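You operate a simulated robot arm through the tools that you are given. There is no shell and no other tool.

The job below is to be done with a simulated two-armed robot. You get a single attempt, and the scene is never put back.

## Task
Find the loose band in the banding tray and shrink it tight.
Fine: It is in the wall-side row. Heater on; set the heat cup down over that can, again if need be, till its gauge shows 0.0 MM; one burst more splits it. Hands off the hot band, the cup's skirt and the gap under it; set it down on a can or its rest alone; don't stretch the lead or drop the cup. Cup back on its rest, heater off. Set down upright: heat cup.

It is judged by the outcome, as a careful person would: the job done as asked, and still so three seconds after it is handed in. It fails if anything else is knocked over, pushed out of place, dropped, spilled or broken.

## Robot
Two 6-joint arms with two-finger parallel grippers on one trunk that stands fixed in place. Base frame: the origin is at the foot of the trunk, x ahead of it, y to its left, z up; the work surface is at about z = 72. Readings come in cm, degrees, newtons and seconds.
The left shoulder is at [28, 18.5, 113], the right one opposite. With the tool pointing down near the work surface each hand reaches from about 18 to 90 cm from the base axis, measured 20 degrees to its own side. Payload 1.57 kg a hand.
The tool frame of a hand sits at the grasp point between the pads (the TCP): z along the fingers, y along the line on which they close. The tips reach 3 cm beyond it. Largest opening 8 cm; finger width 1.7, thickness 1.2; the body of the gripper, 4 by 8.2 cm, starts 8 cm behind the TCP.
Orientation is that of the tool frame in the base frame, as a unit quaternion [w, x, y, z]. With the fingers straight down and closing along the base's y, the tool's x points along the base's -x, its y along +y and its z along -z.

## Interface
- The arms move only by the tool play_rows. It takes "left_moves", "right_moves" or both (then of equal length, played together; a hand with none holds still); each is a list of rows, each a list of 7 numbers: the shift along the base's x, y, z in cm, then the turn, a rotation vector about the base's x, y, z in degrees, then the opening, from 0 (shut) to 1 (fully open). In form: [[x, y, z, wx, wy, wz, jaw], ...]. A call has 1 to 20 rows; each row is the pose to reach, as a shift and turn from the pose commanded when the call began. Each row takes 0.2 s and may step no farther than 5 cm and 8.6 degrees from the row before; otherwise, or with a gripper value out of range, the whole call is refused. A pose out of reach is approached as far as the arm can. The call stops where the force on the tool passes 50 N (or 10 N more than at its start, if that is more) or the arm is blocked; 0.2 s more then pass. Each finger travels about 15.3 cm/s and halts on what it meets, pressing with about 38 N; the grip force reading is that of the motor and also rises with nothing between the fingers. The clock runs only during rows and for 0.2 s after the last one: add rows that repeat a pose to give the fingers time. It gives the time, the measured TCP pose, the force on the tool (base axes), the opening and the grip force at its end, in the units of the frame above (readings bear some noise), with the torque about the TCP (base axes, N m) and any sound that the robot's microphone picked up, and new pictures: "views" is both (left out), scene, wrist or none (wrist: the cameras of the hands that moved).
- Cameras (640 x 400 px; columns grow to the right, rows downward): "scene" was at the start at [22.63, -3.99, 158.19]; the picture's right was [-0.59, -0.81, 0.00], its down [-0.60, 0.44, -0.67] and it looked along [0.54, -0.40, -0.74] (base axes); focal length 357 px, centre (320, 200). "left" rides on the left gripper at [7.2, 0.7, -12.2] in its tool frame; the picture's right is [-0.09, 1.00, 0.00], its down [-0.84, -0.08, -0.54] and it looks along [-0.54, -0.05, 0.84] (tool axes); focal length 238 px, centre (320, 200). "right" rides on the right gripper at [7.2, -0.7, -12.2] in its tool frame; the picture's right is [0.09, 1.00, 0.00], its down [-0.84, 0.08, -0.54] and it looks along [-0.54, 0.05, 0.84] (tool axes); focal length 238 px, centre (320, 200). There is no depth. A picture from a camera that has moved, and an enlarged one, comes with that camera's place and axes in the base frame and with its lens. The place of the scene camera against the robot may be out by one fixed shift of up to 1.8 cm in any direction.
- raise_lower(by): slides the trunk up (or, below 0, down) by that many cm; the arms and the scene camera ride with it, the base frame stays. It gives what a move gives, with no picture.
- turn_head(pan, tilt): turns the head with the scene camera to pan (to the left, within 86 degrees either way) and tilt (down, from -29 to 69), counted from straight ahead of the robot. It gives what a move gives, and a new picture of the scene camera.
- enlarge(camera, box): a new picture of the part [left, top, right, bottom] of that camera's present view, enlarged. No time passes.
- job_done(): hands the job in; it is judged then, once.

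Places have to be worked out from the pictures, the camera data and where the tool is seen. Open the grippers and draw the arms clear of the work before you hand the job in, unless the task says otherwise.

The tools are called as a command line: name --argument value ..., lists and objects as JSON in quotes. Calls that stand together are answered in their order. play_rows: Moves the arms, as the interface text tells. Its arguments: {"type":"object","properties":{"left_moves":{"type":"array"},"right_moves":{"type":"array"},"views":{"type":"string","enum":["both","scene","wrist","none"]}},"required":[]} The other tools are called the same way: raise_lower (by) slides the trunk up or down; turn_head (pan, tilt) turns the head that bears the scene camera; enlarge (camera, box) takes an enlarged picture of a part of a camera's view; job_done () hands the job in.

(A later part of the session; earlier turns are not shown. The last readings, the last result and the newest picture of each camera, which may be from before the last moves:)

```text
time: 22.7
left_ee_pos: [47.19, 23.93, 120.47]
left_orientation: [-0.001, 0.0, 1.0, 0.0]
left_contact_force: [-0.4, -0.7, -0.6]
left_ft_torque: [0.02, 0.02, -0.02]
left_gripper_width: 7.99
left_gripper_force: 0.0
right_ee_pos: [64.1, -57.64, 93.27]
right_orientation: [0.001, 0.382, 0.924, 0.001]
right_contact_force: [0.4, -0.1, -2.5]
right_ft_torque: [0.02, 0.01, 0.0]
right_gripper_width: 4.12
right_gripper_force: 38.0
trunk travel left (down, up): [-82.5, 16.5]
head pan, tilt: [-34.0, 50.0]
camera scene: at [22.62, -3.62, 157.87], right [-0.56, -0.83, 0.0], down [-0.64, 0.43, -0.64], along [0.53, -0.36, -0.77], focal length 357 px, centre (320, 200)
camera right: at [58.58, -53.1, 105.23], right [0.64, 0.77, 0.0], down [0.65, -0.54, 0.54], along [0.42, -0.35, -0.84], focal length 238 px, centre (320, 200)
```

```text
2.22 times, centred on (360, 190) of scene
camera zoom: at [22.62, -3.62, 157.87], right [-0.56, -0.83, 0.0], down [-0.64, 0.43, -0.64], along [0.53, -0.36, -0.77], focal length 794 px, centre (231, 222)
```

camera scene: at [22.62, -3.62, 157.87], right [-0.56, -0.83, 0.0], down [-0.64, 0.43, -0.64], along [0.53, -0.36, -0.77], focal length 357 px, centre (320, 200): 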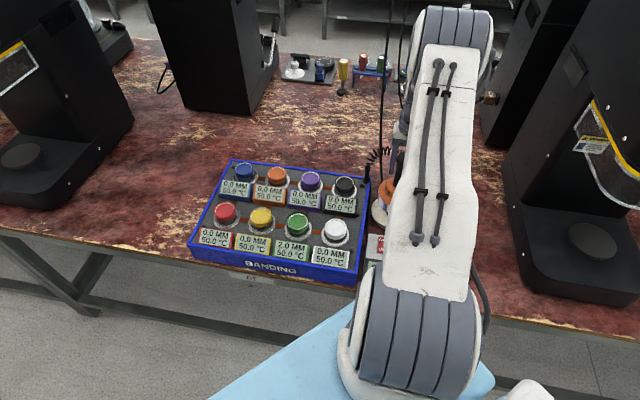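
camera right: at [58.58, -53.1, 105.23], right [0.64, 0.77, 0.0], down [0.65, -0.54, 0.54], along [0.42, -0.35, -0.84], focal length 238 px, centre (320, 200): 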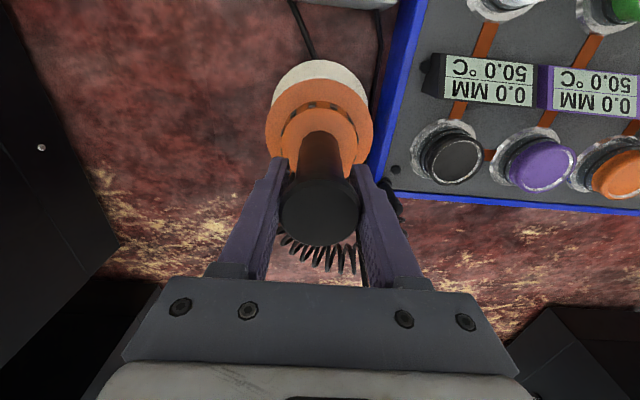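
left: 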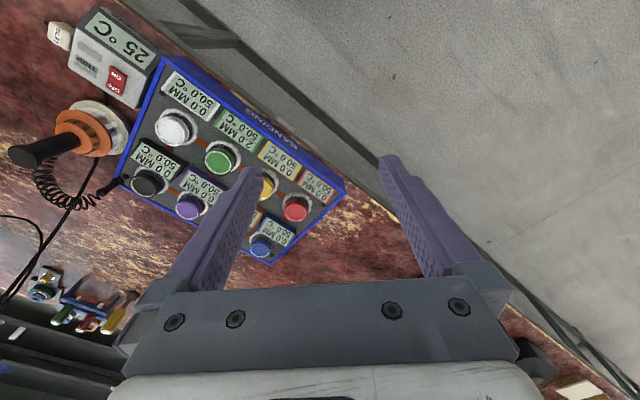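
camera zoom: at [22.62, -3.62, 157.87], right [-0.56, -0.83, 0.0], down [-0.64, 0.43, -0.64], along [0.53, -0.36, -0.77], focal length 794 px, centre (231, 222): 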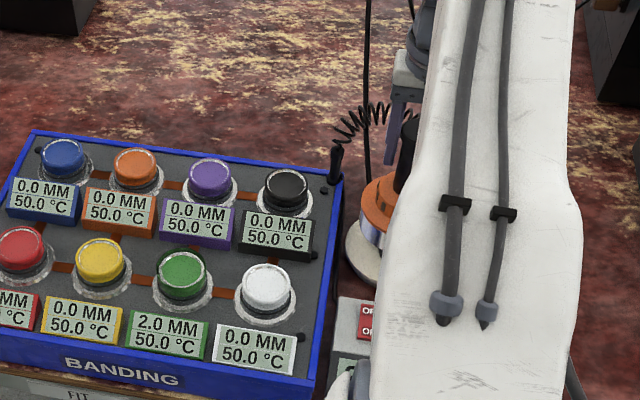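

The cup hangs level, pulling about 2.5 N, and the rest stays in place. I'll raise it above can height and carry it over towards the green can.

play_rows --right_moves '[[0, 0, 3, 0, 0, 0, 0.3], [0, 0, 6, 0, 0, 0, 0.3], [0, 0, 9.5, 0, 0, 0, 0.3], [0.8, 3, 9.5, 0, 0, 0, 0.3], [1.7, 6.2, 9.5, 0, 0, 0, 0.3], [2.6, 9.5, 9.5, 0, 0, 0, 0.3], [3.5, 12.9, 9.5, 0, 0, 0, 0.3], [4.5, 16.4, 9.5, 0, 0, 0, 0.3], [5.4, 19.8, 9.5, 0, 0, 0, 0.3], [6.3, 23, 9.5, 0, 0, 0, 0.3], [7, 25.5, 9.5, 0, 0, 0, 0.3], [7.4, 27, 9.5, 0, 0, 0, 0.3], [7.4, 27, 9.5, 0, 0, 0, 0.3]]'

enlarge --camera "scene" --box '[200, 110, 400, 290]'

enlarge --camera "right" --box '[200, 0, 440, 220]'

```text
time: 25.5
left_ee_pos: [47.24, 23.95, 120.42]
left_orientation: [0.0, 0.001, 1.0, 0.0]
left_contact_force: [0.3, -0.7, 0.2]
left_ft_torque: [0.0, 0.01, -0.03]
left_gripper_width: 7.98
left_gripper_force: 0.0
right_ee_pos: [71.38, -30.89, 102.7]
right_orientation: [0.001, 0.383, 0.924, 0.0]
right_contact_force: [0.1, 0.5, -2.7]
right_ft_torque: [-0.03, -0.03, 0.02]
right_gripper_width: 4.09
right_gripper_force: 38.1
trunk travel left (down, up): [-82.5, 16.5]
head pan, tilt: [-34.0, 50.0]
camera scene: at [22.64, -3.62, 157.87], right [-0.56, -0.83, 0.0], down [-0.64, 0.43, -0.64], along [0.53, -0.36, -0.77], focal length 357 px, centre (320, 200)
camera right: at [65.92, -26.23, 114.75], right [0.64, 0.77, 0.0], down [0.65, -0.54, 0.54], along [0.42, -0.35, -0.84], focal length 238 px, centre (320, 200)
```

scene: 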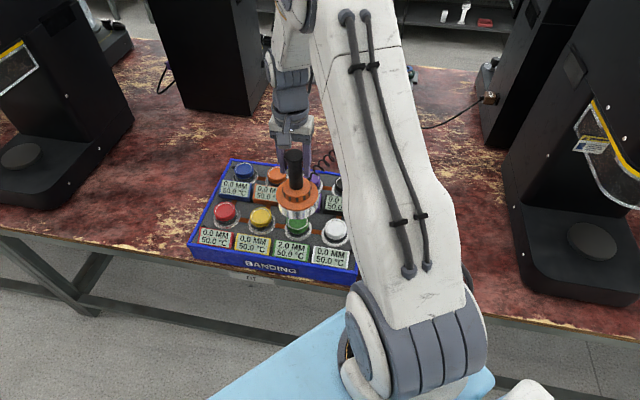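
right: 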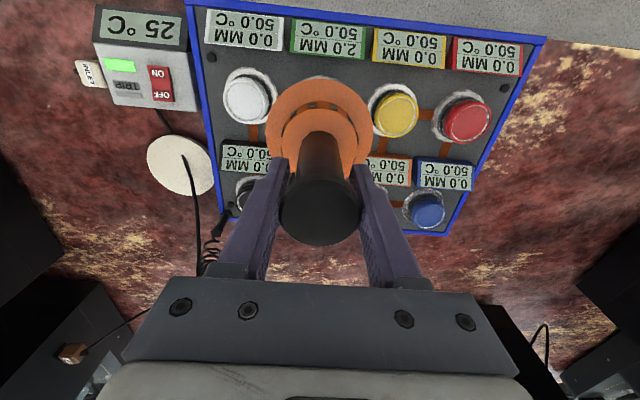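

```text
2.22 times, centred on (300, 200) of scene
camera zoom: at [22.64, -3.62, 157.87], right [-0.56, -0.83, 0.0], down [-0.64, 0.43, -0.64], along [0.53, -0.36, -0.77], focal length 794 px, centre (364, 200)
```

zoom: 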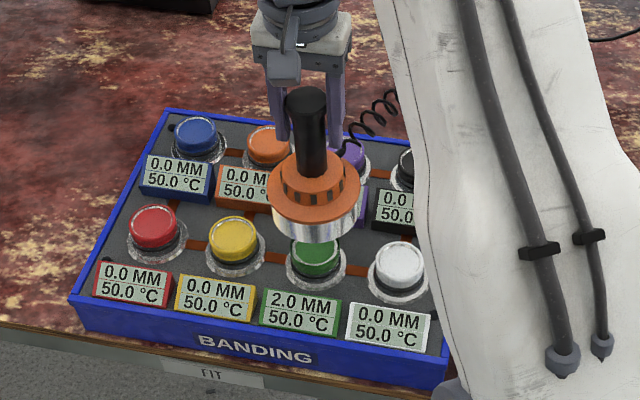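

```text
1.82 times, centred on (320, 110) of right
camera zoom: at [65.92, -26.23, 114.75], right [0.64, 0.77, 0.0], down [0.65, -0.54, 0.54], along [0.42, -0.35, -0.84], focal length 433 px, centre (320, 364)
```

zoom: 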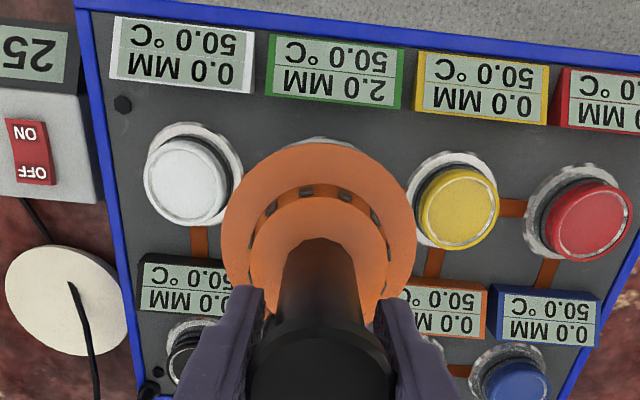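

The wrist view shows every gauge clearly: only green reads 2.0 MM. Cup and can line up within a few millimetres, so I'll make a small correction and lower until the skirt is just above the can.

play_rows --right_moves '[[0, 0.3, 0, 0, 0, 0, 0.3], [0, 0.3, -2, 0, 0, 0, 0.3], [0, 0.3, -4, 0, 0, 0, 0.3], [0, 0.3, -5, 0, 0, 0, 0.3], [0, 0.3, -5, 0, 0, 0, 0.3]]'

enlarge --camera "scene" --box '[220, 130, 380, 280]'

enlarge --camera "right" --box '[200, 0, 440, 220]'

```text
time: 26.7
left_ee_pos: [47.22, 23.86, 120.51]
left_orientation: [-0.001, 0.0, 1.0, 0.0]
left_contact_force: [-0.3, -0.6, -0.1]
left_ft_torque: [-0.02, 0.02, -0.03]
left_gripper_width: 8.0
left_gripper_force: 0.1
right_ee_pos: [71.58, -30.51, 97.51]
right_orientation: [0.0, 0.383, 0.924, 0.0]
right_contact_force: [0.7, -0.5, -2.9]
right_ft_torque: [-0.02, 0.0, 0.01]
right_gripper_width: 4.12
right_gripper_force: 37.4
trunk travel left (down, up): [-82.5, 16.5]
head pan, tilt: [-34.0, 50.0]
camera scene: at [22.64, -3.63, 157.87], right [-0.56, -0.83, 0.0], down [-0.64, 0.43, -0.64], along [0.53, -0.36, -0.77], focal length 357 px, centre (320, 200)
camera right: at [65.98, -25.8, 109.6], right [0.64, 0.77, 0.0], down [0.65, -0.54, 0.54], along [0.42, -0.35, -0.84], focal length 238 px, centre (320, 200)
```

scene: 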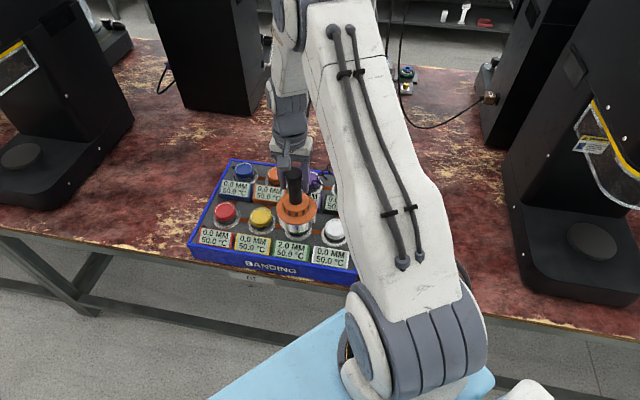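
right: 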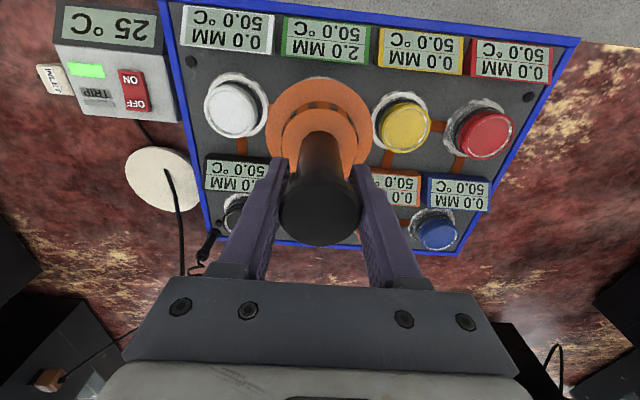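

```text
2.67 times, centred on (300, 205) of scene
camera zoom: at [22.64, -3.63, 157.87], right [-0.56, -0.83, 0.0], down [-0.64, 0.43, -0.64], along [0.53, -0.36, -0.77], focal length 953 px, centre (373, 187)
```

zoom: 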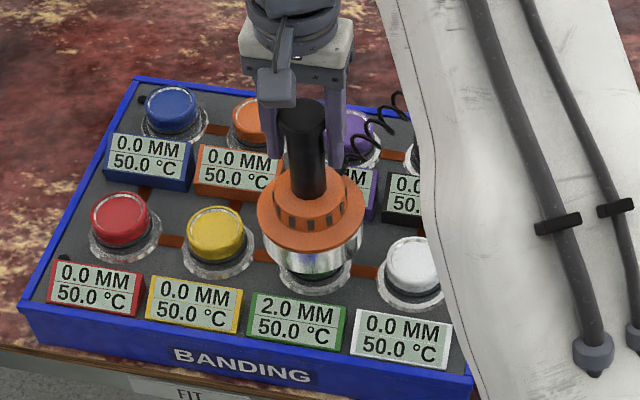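

```text
1.82 times, centred on (320, 110) of right
camera zoom: at [65.98, -25.8, 109.6], right [0.64, 0.77, 0.0], down [0.65, -0.54, 0.54], along [0.42, -0.35, -0.84], focal length 433 px, centre (320, 364)
```

zoom: 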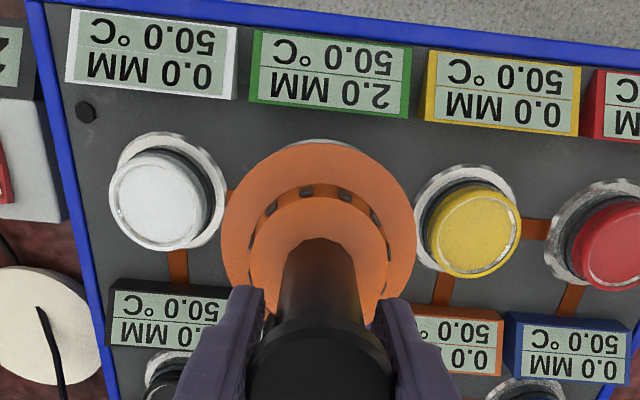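

Alignment looks good in both views. I'll lower in small steps, watching the force for seating.

play_rows --right_moves '[[0, 0, -0.6, 0, 0, 0, 0.3], [0, 0, -1.2, 0, 0, 0, 0.3], [0, 0, -1.8, 0, 0, 0, 0.3], [0, 0, -2.4, 0, 0, 0, 0.3], [0, 0, -3, 0, 0, 0, 0.3]]'

enlarge --camera "scene" --box '[220, 130, 380, 280]'

```text
time: 27.9
left_ee_pos: [47.25, 23.85, 120.41]
left_orientation: [-0.001, 0.0, 1.0, 0.0]
left_contact_force: [0.3, 0.3, -0.3]
left_ft_torque: [0.0, -0.02, 0.03]
left_gripper_width: 7.97
left_gripper_force: 0.1
right_ee_pos: [71.51, -30.32, 94.7]
right_orientation: [0.001, 0.383, 0.924, 0.0]
right_contact_force: [-0.7, 0.0, -3.0]
right_ft_torque: [0.0, -0.04, -0.01]
right_gripper_width: 4.13
right_gripper_force: 37.8
trunk travel left (down, up): [-82.5, 16.5]
head pan, tilt: [-34.0, 50.0]
camera scene: at [22.64, -3.62, 157.87], right [-0.56, -0.83, 0.0], down [-0.64, 0.43, -0.64], along [0.53, -0.36, -0.77], focal length 357 px, centre (320, 200)
camera right: at [65.96, -25.82, 106.71], right [0.64, 0.77, 0.0], down [0.65, -0.54, 0.54], along [0.42, -0.35, -0.84], focal length 238 px, centre (320, 200)
```

scene: 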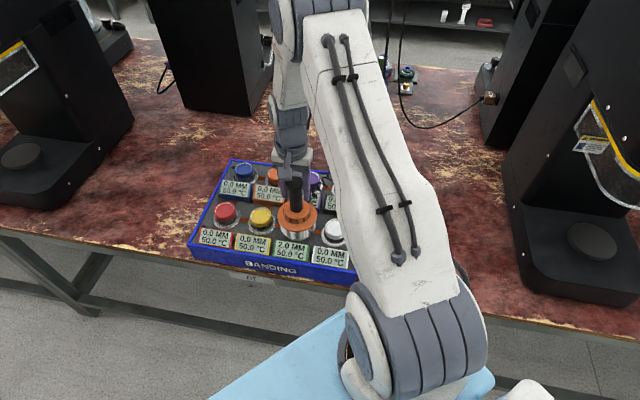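
right: 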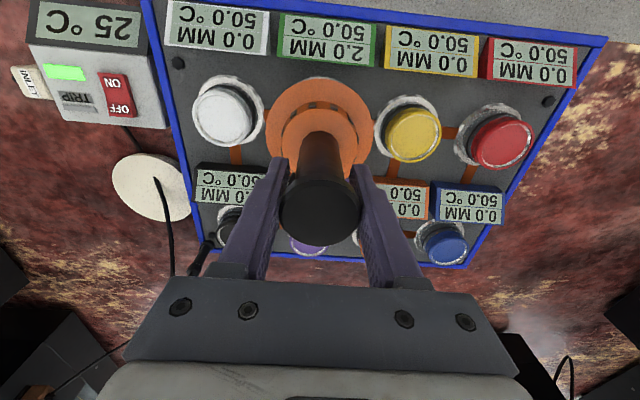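

```text
2.67 times, centred on (300, 205) of scene
camera zoom: at [22.64, -3.62, 157.87], right [-0.56, -0.83, 0.0], down [-0.64, 0.43, -0.64], along [0.53, -0.36, -0.77], focal length 953 px, centre (373, 187)
```

zoom: 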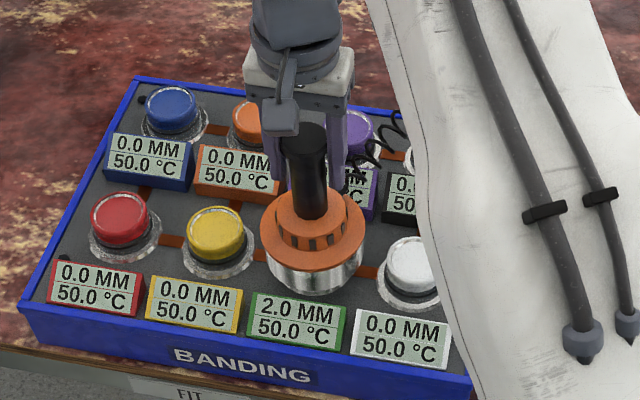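

No contact yet: the tool still carries the cup's weight and the skirt is going down around the can. I'll keep lowering in finer steps.

play_rows --right_moves '[[0, 0, -0.3, 0, 0, 0, 0.3], [0, 0, -0.6, 0, 0, 0, 0.3], [0, 0, -0.9, 0, 0, 0, 0.3], [0, 0, -1.2, 0, 0, 0, 0.3]]'

enlarge --camera "scene" --box '[220, 130, 380, 280]'

```text
time: 28.9
left_ee_pos: [47.27, 24.0, 120.42]
left_orientation: [0.0, 0.0, 1.0, 0.0]
left_contact_force: [-0.4, -0.5, 0.7]
left_ft_torque: [-0.02, 0.01, 0.02]
left_gripper_width: 7.99
left_gripper_force: 0.1
right_ee_pos: [71.52, -30.41, 93.4]
right_orientation: [0.0, 0.383, 0.924, 0.001]
right_contact_force: [1.0, 0.2, -3.3]
right_ft_torque: [-0.03, 0.03, 0.0]
right_gripper_width: 4.13
right_gripper_force: 37.9
trunk travel left (down, up): [-82.5, 16.5]
head pan, tilt: [-34.0, 50.0]
camera scene: at [22.64, -3.62, 157.87], right [-0.56, -0.83, 0.0], down [-0.64, 0.43, -0.64], along [0.53, -0.36, -0.77], focal length 357 px, centre (320, 200)
camera right: at [65.94, -25.81, 105.42], right [0.64, 0.77, 0.0], down [0.65, -0.54, 0.54], along [0.42, -0.35, -0.84], focal length 238 px, centre (320, 200)
```

scene: 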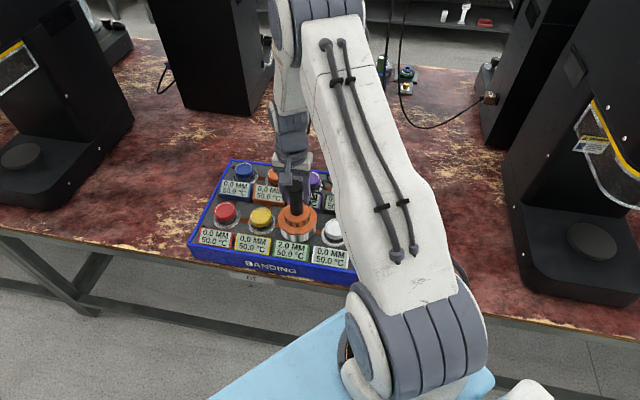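
right: 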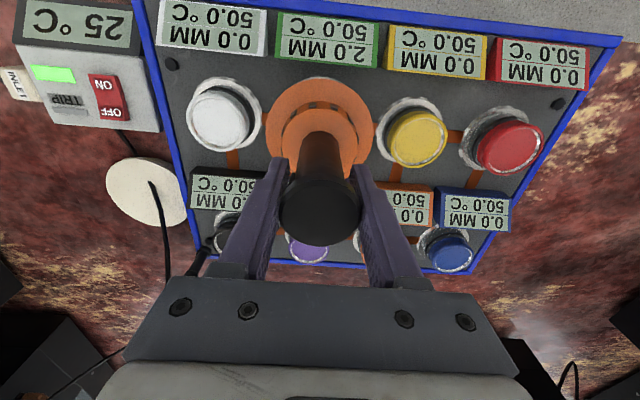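

```text
2.67 times, centred on (300, 205) of scene
camera zoom: at [22.64, -3.62, 157.87], right [-0.56, -0.83, 0.0], down [-0.64, 0.43, -0.64], along [0.53, -0.36, -0.77], focal length 953 px, centre (373, 187)
```

zoom: 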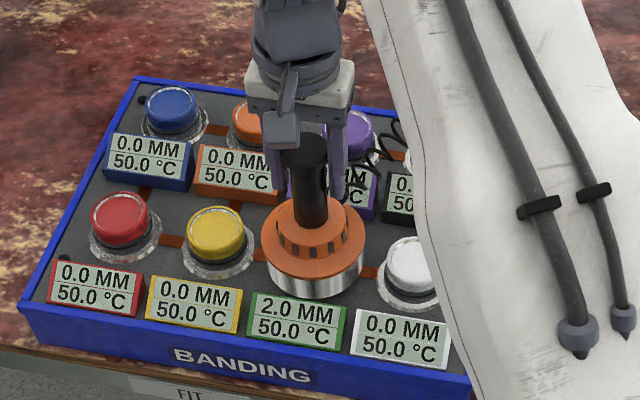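

Still hanging freely at TCP z 93.4, with the gauge unchanged. Continuing down in fine steps.

play_rows --right_moves '[[0, 0, -0.2, 0, 0, 0, 0.3], [0, 0, -0.4, 0, 0, 0, 0.3], [0, 0, -0.6, 0, 0, 0, 0.3], [0, 0, -0.8, 0, 0, 0, 0.3]]'

enlarge --camera "scene" --box '[220, 130, 380, 280]'

```text
time: 29.9
left_ee_pos: [47.15, 23.9, 120.59]
left_orientation: [-0.001, 0.0, 1.0, 0.0]
left_contact_force: [0.0, 0.4, -0.6]
left_ft_torque: [0.02, 0.0, 0.01]
left_gripper_width: 7.97
left_gripper_force: 0.1
right_ee_pos: [71.41, -30.32, 92.95]
right_orientation: [0.002, 0.383, 0.924, 0.0]
right_contact_force: [-7.2, 0.0, 35.1]
right_ft_torque: [0.38, 0.59, 0.04]
right_gripper_width: 4.13
right_gripper_force: 38.4
trunk travel left (down, up): [-82.5, 16.5]
head pan, tilt: [-34.0, 50.0]
camera scene: at [22.43, -3.55, 157.97], right [-0.56, -0.83, 0.0], down [-0.63, 0.43, -0.64], along [0.53, -0.36, -0.77], focal length 357 px, centre (320, 200)
camera right: at [65.93, -25.8, 105.03], right [0.64, 0.77, 0.0], down [0.64, -0.54, 0.55], along [0.42, -0.35, -0.84], focal length 238 px, centre (320, 200)
```

scene: 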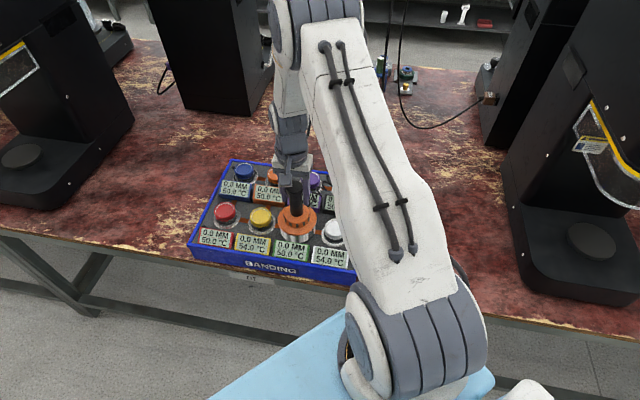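
right: 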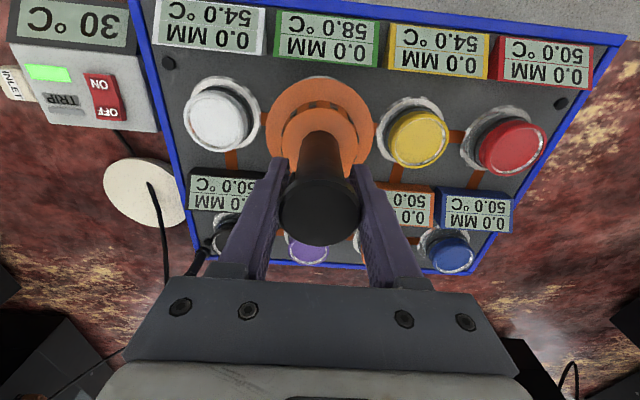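

```text
2.67 times, centred on (300, 205) of scene
camera zoom: at [22.43, -3.55, 157.97], right [-0.56, -0.83, 0.0], down [-0.63, 0.43, -0.64], along [0.53, -0.36, -0.77], focal length 953 px, centre (373, 187)
```

zoom: 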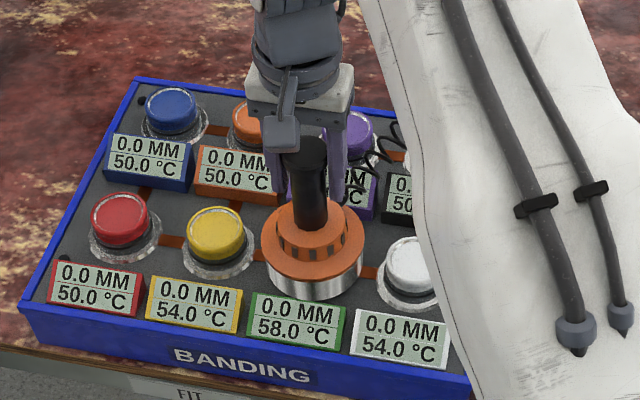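

Seated: one burst fired, and green now reads 0.0 MM at 58 °C. I'll lift straight off right away.

play_rows --right_moves '[[0, 0, 1, 0, 0, 0, 0.3], [0, 0, 2.5, 0, 0, 0, 0.3], [0, 0, 5, 0, 0, 0, 0.3], [0, 0, 8, 0, 0, 0, 0.3], [0, 0, 10.2, 0, 0, 0, 0.3], [0, 0, 10.2, 0, 0, 0, 0.3]]'

enlarge --camera "scene" --box '[220, 130, 380, 280]'

enlarge --camera "right" --box '[60, 0, 440, 300]'

```text
time: 31.3
left_ee_pos: [47.13, 23.91, 120.47]
left_orientation: [-0.001, -0.001, 1.0, 0.001]
left_contact_force: [0.6, 0.3, 0.5]
left_ft_torque: [0.01, -0.01, 0.01]
left_gripper_width: 7.98
left_gripper_force: 0.1
right_ee_pos: [71.39, -30.48, 102.74]
right_orientation: [0.0, 0.382, 0.924, -0.001]
right_contact_force: [0.7, -0.1, -3.3]
right_ft_torque: [-0.02, 0.02, -0.02]
right_gripper_width: 4.13
right_gripper_force: 38.1
trunk travel left (down, up): [-82.5, 16.5]
head pan, tilt: [-34.0, 50.0]
camera scene: at [22.63, -3.62, 157.87], right [-0.56, -0.83, 0.0], down [-0.64, 0.43, -0.64], along [0.53, -0.36, -0.77], focal length 357 px, centre (320, 200)
camera right: at [65.92, -25.83, 114.75], right [0.64, 0.77, 0.0], down [0.65, -0.54, 0.54], along [0.42, -0.35, -0.84], focal length 238 px, centre (320, 200)
```

scene: 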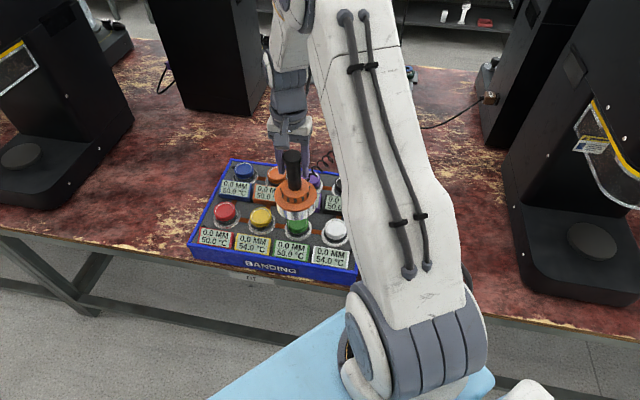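
right: 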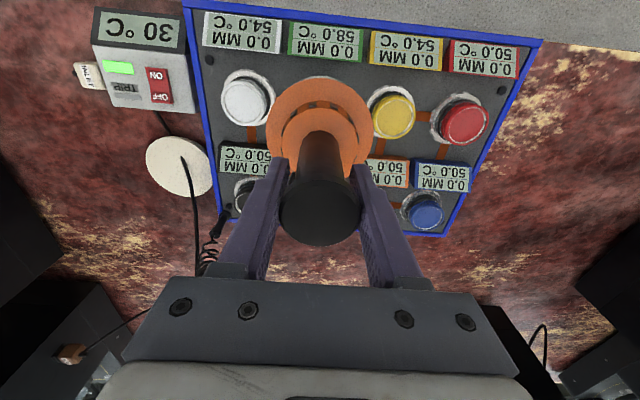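

```text
2.67 times, centred on (300, 205) of scene
camera zoom: at [22.63, -3.62, 157.87], right [-0.56, -0.83, 0.0], down [-0.64, 0.43, -0.64], along [0.53, -0.36, -0.77], focal length 953 px, centre (373, 187)
```

zoom: 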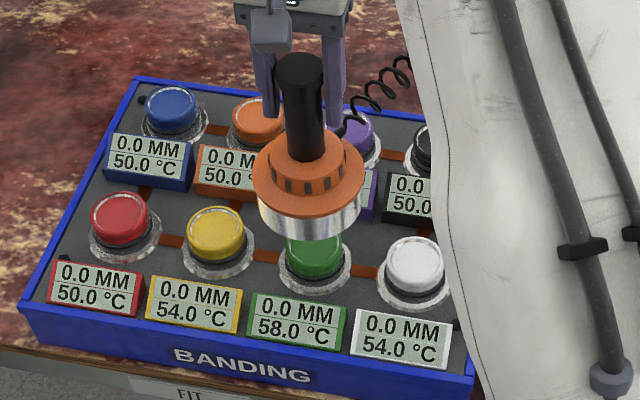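

```text
1.33 times, centred on (250, 150) of right
camera zoom: at [65.92, -25.83, 114.75], right [0.64, 0.77, 0.0], down [0.65, -0.54, 0.54], along [0.42, -0.35, -0.84], focal length 318 px, centre (413, 267)
```

zoom: 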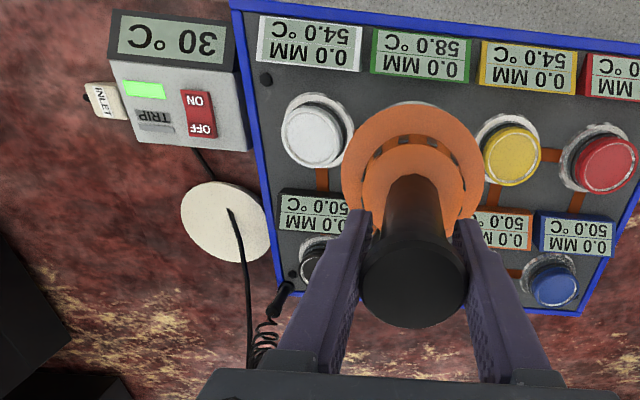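

Green reads 0.0 MM at 58 °C with the band intact, and nothing else has moved. I'll carry the cup back along the same path to above its rest.

play_rows --right_moves '[[-0.4, -1.8, 0, 0, 0, 0, 0.3], [-1.1, -4.3, 0, 0, 0, 0, 0.3], [-2, -7.5, 0, 0, 0, 0, 0.3], [-2.9, -10.9, 0, 0, 0, 0, 0.3], [-3.9, -14.4, 0, 0, 0, 0, 0.3], [-4.8, -17.8, 0, 0, 0, 0, 0.3], [-5.7, -21.1, 0, 0, 0, 0, 0.3], [-6.6, -24.3, 0, 0, 0, 0, 0.3], [-7.2, -26.5, 0, 0, 0, 0, 0.3], [-7.4, -27.3, 0, 0, 0, 0, 0.3], [-7.4, -27.3, 0, 0, 0, 0, 0.3]]'

enlarge --camera "right" --box '[180, 20, 460, 280]'

enlarge --camera "scene" --box '[200, 130, 420, 280]'

```text
time: 33.7
left_ee_pos: [47.36, 23.89, 120.54]
left_orientation: [0.0, 0.0, 1.0, 0.0]
left_contact_force: [-0.5, -1.0, -0.7]
left_ft_torque: [0.02, -0.01, 0.0]
left_gripper_width: 8.0
left_gripper_force: 0.1
right_ee_pos: [64.06, -57.7, 102.72]
right_orientation: [0.001, 0.383, 0.924, -0.001]
right_contact_force: [0.2, 0.5, -3.2]
right_ft_torque: [0.0, 0.01, 0.0]
right_gripper_width: 4.13
right_gripper_force: 38.0
trunk travel left (down, up): [-82.5, 16.5]
head pan, tilt: [-34.0, 50.0]
camera scene: at [22.64, -3.64, 157.87], right [-0.56, -0.83, 0.0], down [-0.64, 0.43, -0.64], along [0.53, -0.36, -0.77], focal length 357 px, centre (320, 200)
camera right: at [58.54, -53.21, 114.77], right [0.64, 0.77, 0.0], down [0.65, -0.54, 0.54], along [0.42, -0.35, -0.84], focal length 238 px, centre (320, 200)
```

scene: 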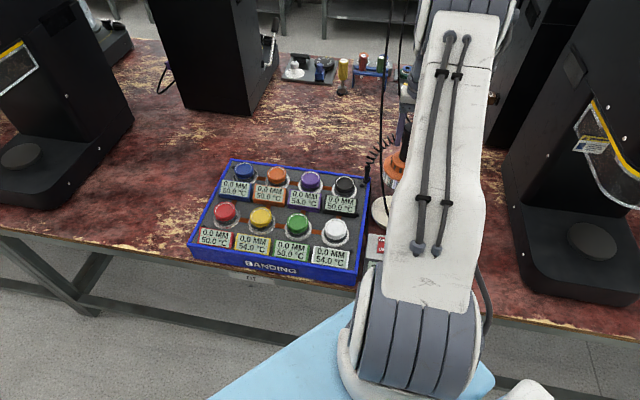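
right: 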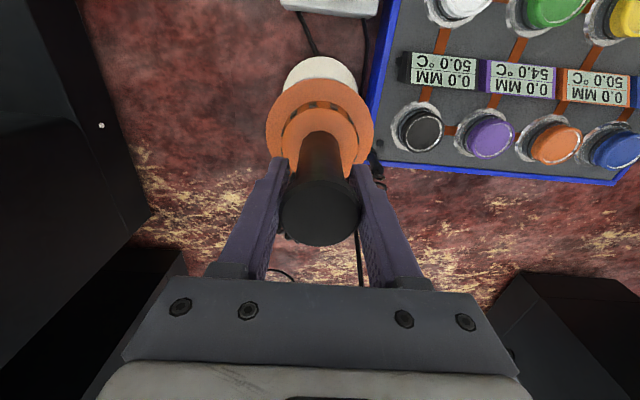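

```text
1.54 times, centred on (320, 150) of right
camera zoom: at [58.54, -53.21, 114.77], right [0.64, 0.77, 0.0], down [0.65, -0.54, 0.54], along [0.42, -0.35, -0.84], focal length 367 px, centre (320, 277)
```

zoom: 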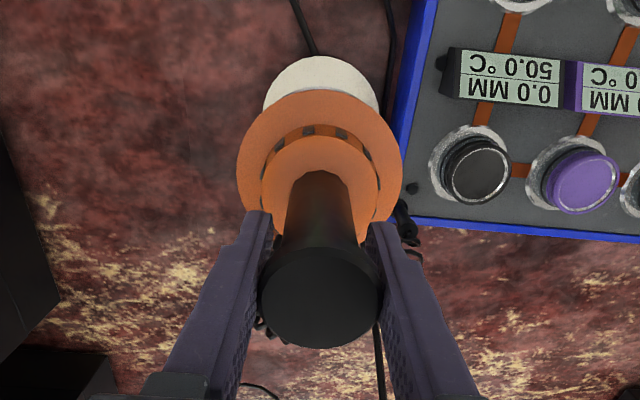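

```text
2.67 times, centred on (310, 205) of scene
camera zoom: at [22.64, -3.64, 157.87], right [-0.56, -0.83, 0.0], down [-0.64, 0.43, -0.64], along [0.53, -0.36, -0.77], focal length 953 px, centre (347, 187)
```

zoom: 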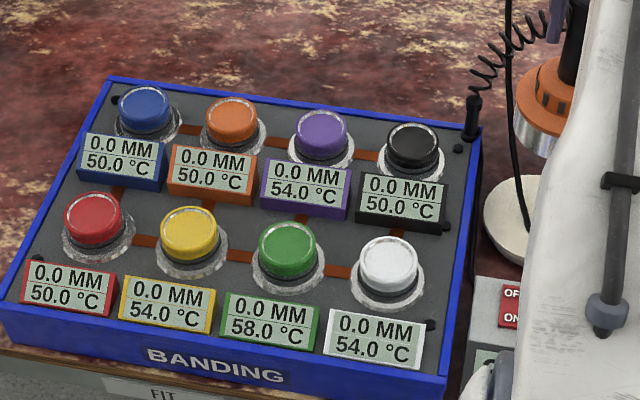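

Green stays at 0.0 MM with its band tight, and the cup is back over its rest at the grasp x/y. I'll lower it, slowly near the end.

play_rows --right_moves '[[0, 0, -3, 0, 0, 0, 0.3], [0, 0, -6, 0, 0, 0, 0.3], [0, 0, -9, 0, 0, 0, 0.3], [0, 0, -11, 0, 0, 0, 0.3], [0, 0, -12.5, 0, 0, 0, 0.3], [0, 0, -13.2, 0, 0, 0, 0.3], [0, 0, -13.6, 0, 0, 0, 0.3], [0, 0, -13.9, 0, 0, 0, 0.3]]'

enlarge --camera "right" --box '[180, 20, 460, 280]'

enlarge --camera "scene" --box '[320, 130, 440, 280]'

```text
time: 35.5
left_ee_pos: [47.24, 23.93, 120.42]
left_orientation: [-0.001, 0.0, 1.0, 0.001]
left_contact_force: [-0.5, -0.6, -0.1]
left_ft_torque: [-0.01, -0.03, 0.0]
left_gripper_width: 8.03
left_gripper_force: 0.1
right_ee_pos: [64.11, -57.7, 88.86]
right_orientation: [0.0, 0.383, 0.924, 0.0]
right_contact_force: [-0.3, 0.1, -2.8]
right_ft_torque: [0.0, 0.0, 0.0]
right_gripper_width: 4.09
right_gripper_force: 38.1
trunk travel left (down, up): [-82.5, 16.5]
head pan, tilt: [-34.0, 50.0]
camera scene: at [22.64, -3.64, 157.87], right [-0.56, -0.83, 0.0], down [-0.64, 0.43, -0.64], along [0.53, -0.36, -0.77], focal length 357 px, centre (320, 200)
camera right: at [58.57, -53.12, 100.92], right [0.64, 0.77, 0.0], down [0.65, -0.54, 0.54], along [0.42, -0.35, -0.84], focal length 238 px, centre (320, 200)
```

scene: 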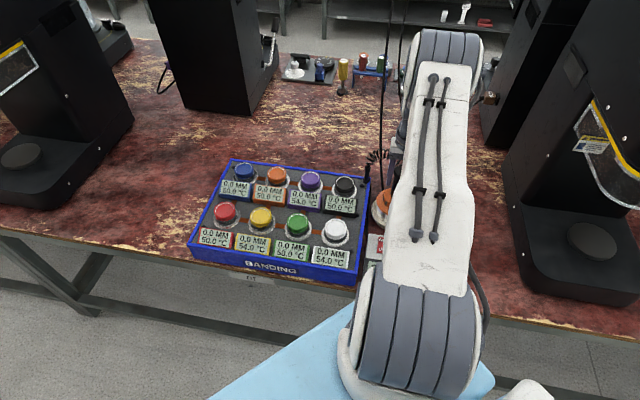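
right: 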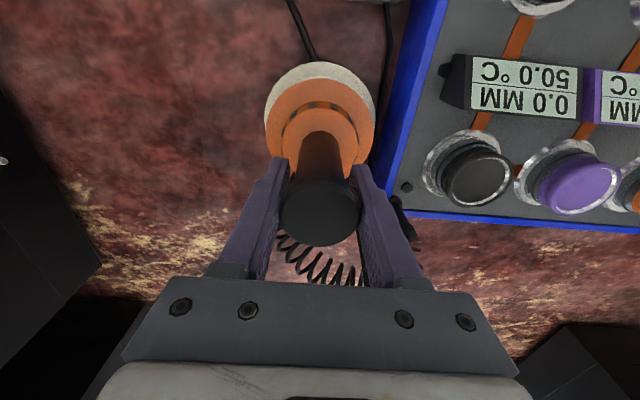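

```text
1.54 times, centred on (320, 150) of right
camera zoom: at [58.57, -53.12, 100.92], right [0.64, 0.77, 0.0], down [0.65, -0.54, 0.54], along [0.42, -0.35, -0.84], focal length 367 px, centre (320, 277)
```

zoom: 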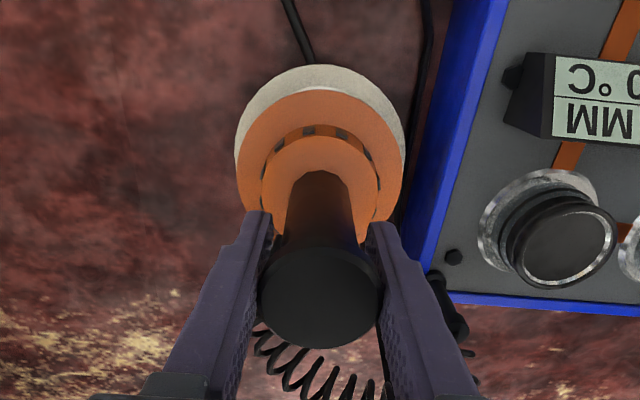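

```text
2.67 times, centred on (380, 205) of scene
camera zoom: at [22.64, -3.64, 157.87], right [-0.56, -0.83, 0.0], down [-0.64, 0.43, -0.64], along [0.53, -0.36, -0.77], focal length 953 px, centre (160, 187)
```

zoom: 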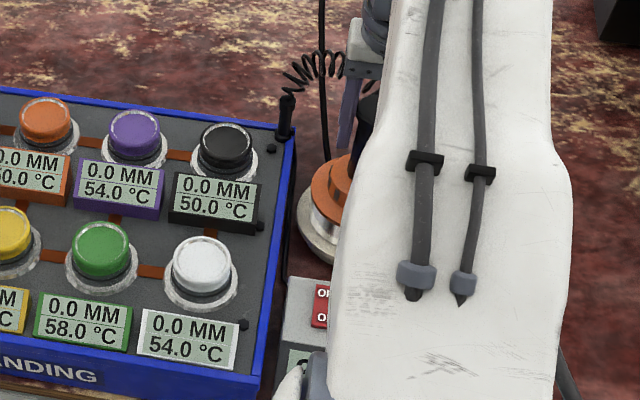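

Still just hanging, about 0.3 cm above the rest. I'll ease down the last bit.

play_rows --right_moves '[[0, 0, -0.1, 0, 0, 0, 0.3], [0, 0, -0.2, 0, 0, 0, 0.3], [0, 0, -0.3, 0, 0, 0, 0.3], [0, 0, -0.35, 0, 0, 0, 0.3]]' --views "wrist"

```text
time: 36.5
left_ee_pos: [47.14, 23.82, 120.5]
left_orientation: [-0.002, 0.0, 1.0, 0.0]
left_contact_force: [1.0, -0.2, 0.3]
left_ft_torque: [-0.01, 0.0, -0.01]
left_gripper_width: 8.01
left_gripper_force: 0.0
right_ee_pos: [64.05, -57.83, 88.53]
right_orientation: [0.0, 0.383, 0.924, 0.0]
right_contact_force: [0.0, -0.6, -4.2]
right_ft_torque: [0.0, 0.01, 0.0]
right_gripper_width: 4.1
right_gripper_force: 38.2
trunk travel left (down, up): [-82.5, 16.5]
head pan, tilt: [-34.0, 50.0]
camera right: at [58.61, -53.15, 100.6], right [0.64, 0.77, 0.0], down [0.65, -0.54, 0.54], along [0.42, -0.35, -0.84], focal length 238 px, centre (320, 200)
```

right: 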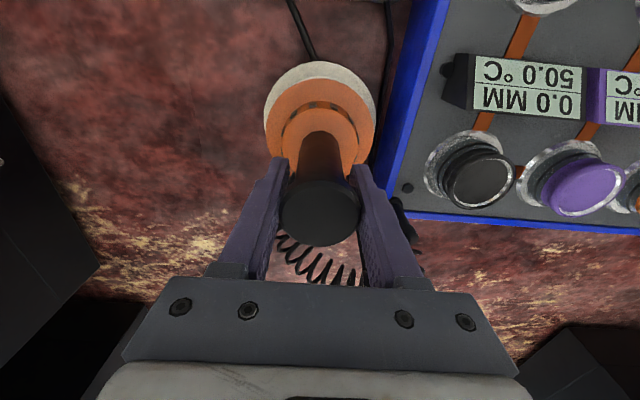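

Not yet in contact, as the force still shows the cup's weight. Continuing down gently.

play_rows --right_moves '[[0, 0, -0.1, 0, 0, 0, 0.3], [0, 0, -0.2, 0, 0, 0, 0.3], [0, 0, -0.2, 0, 0, 0, 0.3]]' --views "none"

```text
time: 37.3
left_ee_pos: [47.18, 24.04, 120.56]
left_orientation: [0.001, 0.0, 1.0, -0.001]
left_contact_force: [-0.2, -0.8, -0.1]
left_ft_torque: [-0.01, 0.04, 0.0]
left_gripper_width: 7.99
left_gripper_force: 0.0
right_ee_pos: [64.1, -57.68, 88.39]
right_orientation: [0.0, 0.382, 0.924, 0.0]
right_contact_force: [-2.6, 4.9, 16.7]
right_ft_torque: [0.15, -0.3, 0.1]
right_gripper_width: 4.13
right_gripper_force: 37.9
trunk travel left (down, up): [-82.5, 16.5]
head pan, tilt: [-34.0, 50.0]
```

Contact: the cup is seated, with about 17 N upward. I'll ease off the press and open the fingers.

play_rows --right_moves '[[0, 0, 0.1, 0, 0, 0, 0.3], [0, 0, 0.1, 0, 0, 0, 0.5], [0, 0, 0.1, 0, 0, 0, 0.6], [0, 0, 0.1, 0, 0, 0, 0.8], [0, 0, 0.1, 0, 0, 0, 1], [0, 0, 0.1, 0, 0, 0, 1]]'

enlarge --camera "right" --box '[180, 20, 460, 280]'

```text
time: 38.7
left_ee_pos: [47.04, 23.91, 120.54]
left_orientation: [-0.001, 0.0, 1.0, 0.0]
left_contact_force: [0.5, 0.9, 0.1]
left_ft_torque: [0.01, 0.0, 0.0]
left_gripper_width: 8.0
left_gripper_force: 0.2
right_ee_pos: [64.16, -57.77, 88.51]
right_orientation: [0.0, 0.383, 0.924, 0.0]
right_contact_force: [0.7, -0.1, -0.6]
right_ft_torque: [0.05, 0.01, 0.01]
right_gripper_width: 8.03
right_gripper_force: 0.0
trunk travel left (down, up): [-82.5, 16.5]
head pan, tilt: [-34.0, 50.0]
camera scene: at [22.63, -3.62, 157.87], right [-0.56, -0.83, 0.0], down [-0.64, 0.43, -0.64], along [0.53, -0.36, -0.77], focal length 357 px, centre (320, 200)
camera right: at [58.58, -53.17, 100.48], right [0.64, 0.77, 0.0], down [0.65, -0.54, 0.54], along [0.42, -0.35, -0.84], focal length 238 px, centre (320, 200)
```

scene: 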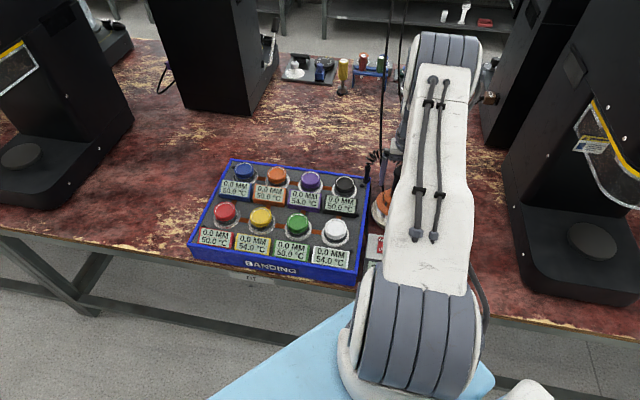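
right: 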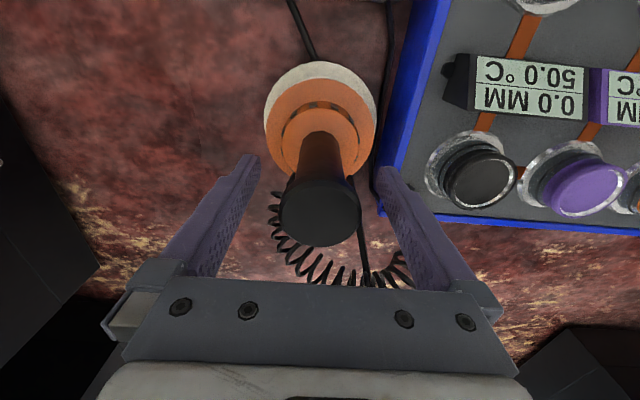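

```text
1.54 times, centred on (320, 150) of right
camera zoom: at [58.58, -53.17, 100.48], right [0.64, 0.77, 0.0], down [0.65, -0.54, 0.54], along [0.42, -0.35, -0.84], focal length 367 px, centre (320, 277)
```

zoom: 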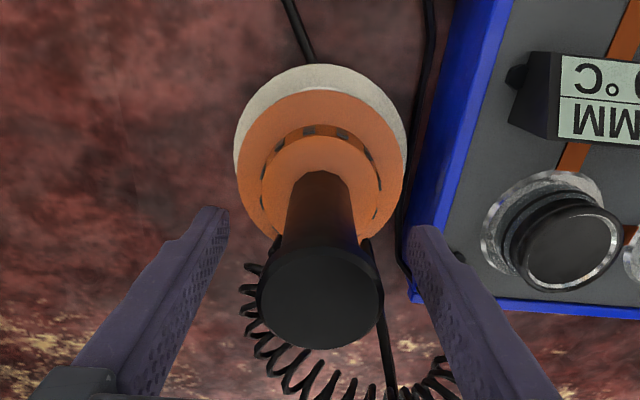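

The cup stands level on its rest as before, and the fingers are free. I'll rise straight up, move over the heater's OFF end with fingers closed, and hover.

play_rows --right_moves '[[0, 0, 3, 0, 0, 0, 1], [0, 0, 7, 0, 0, 0, 1], [0, 0, 11, 0, 0, 0, 1], [0, 0, 14, 0, 0, 0, 1], [-2.4, 3.3, 14, 0, 0, 0, 0.7], [-4.8, 6.6, 14, 0, 0, 0, 0.3], [-7.2, 9.8, 13, 0, 0, 0, 0], [-7.9, 10.8, 9, 0, 0, 0, 0], [-7.9, 10.8, 5, 0, 0, 0, 0], [-7.9, 10.8, 1, 0, 0, 0, 0], [-7.9, 10.8, -3.5, 0, 0, 0, 0], [-7.9, 10.8, -3.5, 0, 0, 0, 0]]'

enlarge --camera "right" --box '[180, 20, 460, 280]'

```text
time: 41.3
left_ee_pos: [47.21, 23.84, 120.39]
left_orientation: [-0.001, 0.0, 1.0, 0.0]
left_contact_force: [0.5, 0.2, -0.4]
left_ft_torque: [0.01, 0.03, -0.01]
left_gripper_width: 8.04
left_gripper_force: 0.0
right_ee_pos: [56.21, -47.0, 84.78]
right_orientation: [0.0, 0.383, 0.924, 0.0]
right_contact_force: [0.3, -0.2, 0.4]
right_ft_torque: [-0.02, 0.0, -0.02]
right_gripper_width: 0.03
right_gripper_force: 21.3
trunk travel left (down, up): [-82.5, 16.5]
head pan, tilt: [-34.0, 50.0]
camera scene: at [22.65, -3.64, 157.87], right [-0.56, -0.83, 0.0], down [-0.64, 0.43, -0.64], along [0.53, -0.36, -0.77], focal length 357 px, centre (320, 200)
camera right: at [50.71, -42.38, 96.83], right [0.64, 0.77, 0.0], down [0.65, -0.54, 0.54], along [0.42, -0.35, -0.84], focal length 238 px, centre (320, 200)
```

scene: 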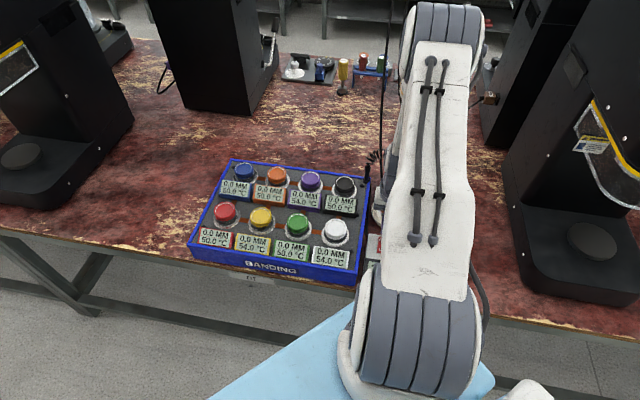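
right: 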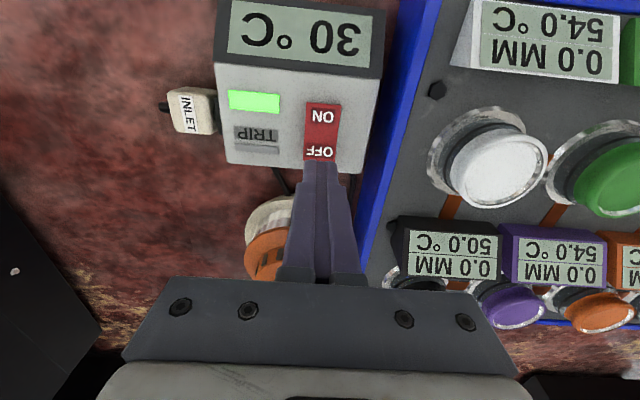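

```text
1.54 times, centred on (320, 150) of right
camera zoom: at [50.71, -42.38, 96.83], right [0.64, 0.77, 0.0], down [0.65, -0.54, 0.54], along [0.42, -0.35, -0.84], focal length 367 px, centre (320, 277)
```

zoom: 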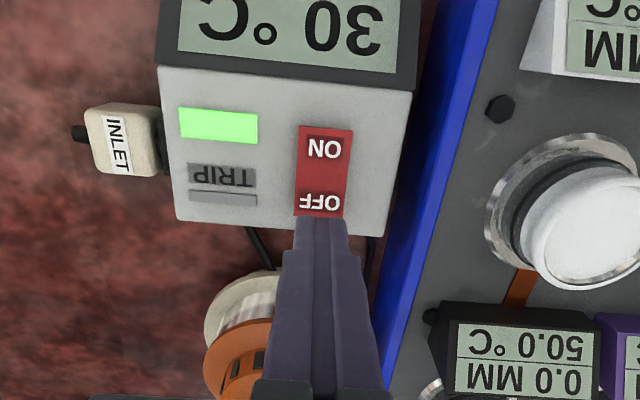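

The OFF end spans to about (56.7, -47.4), and the tips sit right over that half. I'll shift back 0.3 cm and press down.

play_rows --right_moves '[[-0.2, 0.2, -0.8, 0, 0, 0, 0], [-0.2, 0.2, -1.6, 0, 0, 0, 0], [-0.2, 0.2, -2.2, 0, 0, 0, 0], [-0.2, 0.2, -2.6, 0, 0, 0, 0], [-0.2, 0.2, -2.9, 0, 0, 0, 0]]' --views "wrist"

```text
time: 42.5
left_ee_pos: [47.14, 23.85, 120.51]
left_orientation: [-0.001, 0.0, 1.0, 0.0]
left_contact_force: [0.3, -0.2, 0.4]
left_ft_torque: [-0.02, 0.03, 0.0]
left_gripper_width: 8.0
left_gripper_force: 0.0
right_ee_pos: [56.0, -46.69, 81.88]
right_orientation: [0.0, 0.383, 0.924, 0.0]
right_contact_force: [-0.6, 0.0, 0.4]
right_ft_torque: [0.0, 0.02, 0.03]
right_gripper_width: 0.0
right_gripper_force: 21.4
trunk travel left (down, up): [-82.5, 16.5]
head pan, tilt: [-34.0, 50.0]
camera right: at [50.52, -42.1, 94.11], right [0.64, 0.77, 0.0], down [0.65, -0.54, 0.54], along [0.42, -0.35, -0.84], focal length 238 px, centre (320, 200)
```

right: 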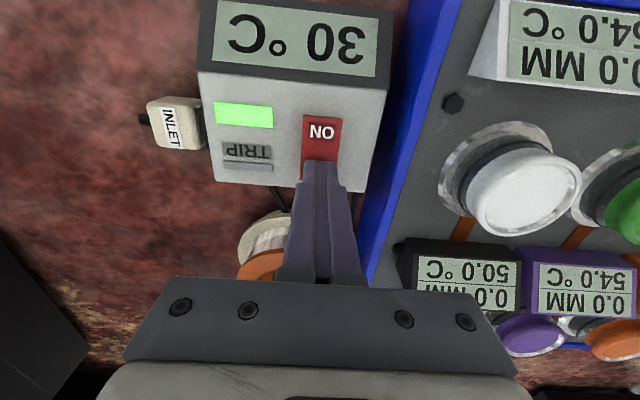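

No contact yet at tip z≈78.9, so I'll press a bit further.

play_rows --right_moves '[[0, 0, -0.2, 0, 0, 0, 0], [0, 0, -0.4, 0, 0, 0, 0], [0, 0, -0.6, 0, 0, 0, 0], [0, 0, -0.6, 0, 0, 0, 0]]' --views "wrist"

```text
time: 43.5
left_ee_pos: [46.99, 24.12, 120.49]
left_orientation: [0.0, 0.001, 1.0, 0.0]
left_contact_force: [0.3, -0.3, 0.7]
left_ft_torque: [0.01, 0.0, 0.01]
left_gripper_width: 8.01
left_gripper_force: 0.1
right_ee_pos: [56.06, -46.64, 81.57]
right_orientation: [0.002, 0.382, 0.924, -0.001]
right_contact_force: [-5.6, 4.3, 44.4]
right_ft_torque: [0.4, 0.44, 0.11]
right_gripper_width: 0.02
right_gripper_force: 21.0
trunk travel left (down, up): [-82.5, 16.5]
head pan, tilt: [-34.0, 50.0]
camera right: at [50.5, -42.12, 93.73], right [0.64, 0.77, 0.0], down [0.65, -0.54, 0.54], along [0.42, -0.35, -0.84], focal length 238 px, centre (320, 200)
```

right: 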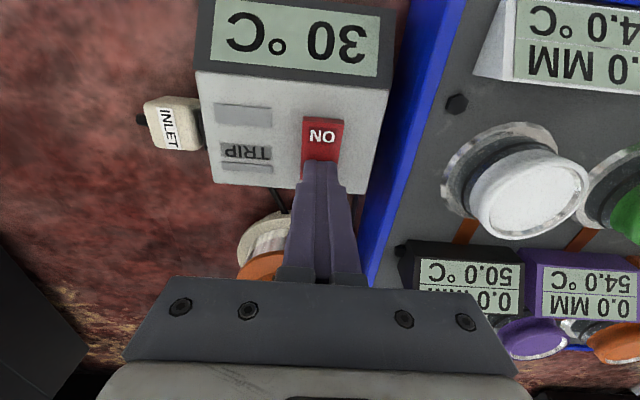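

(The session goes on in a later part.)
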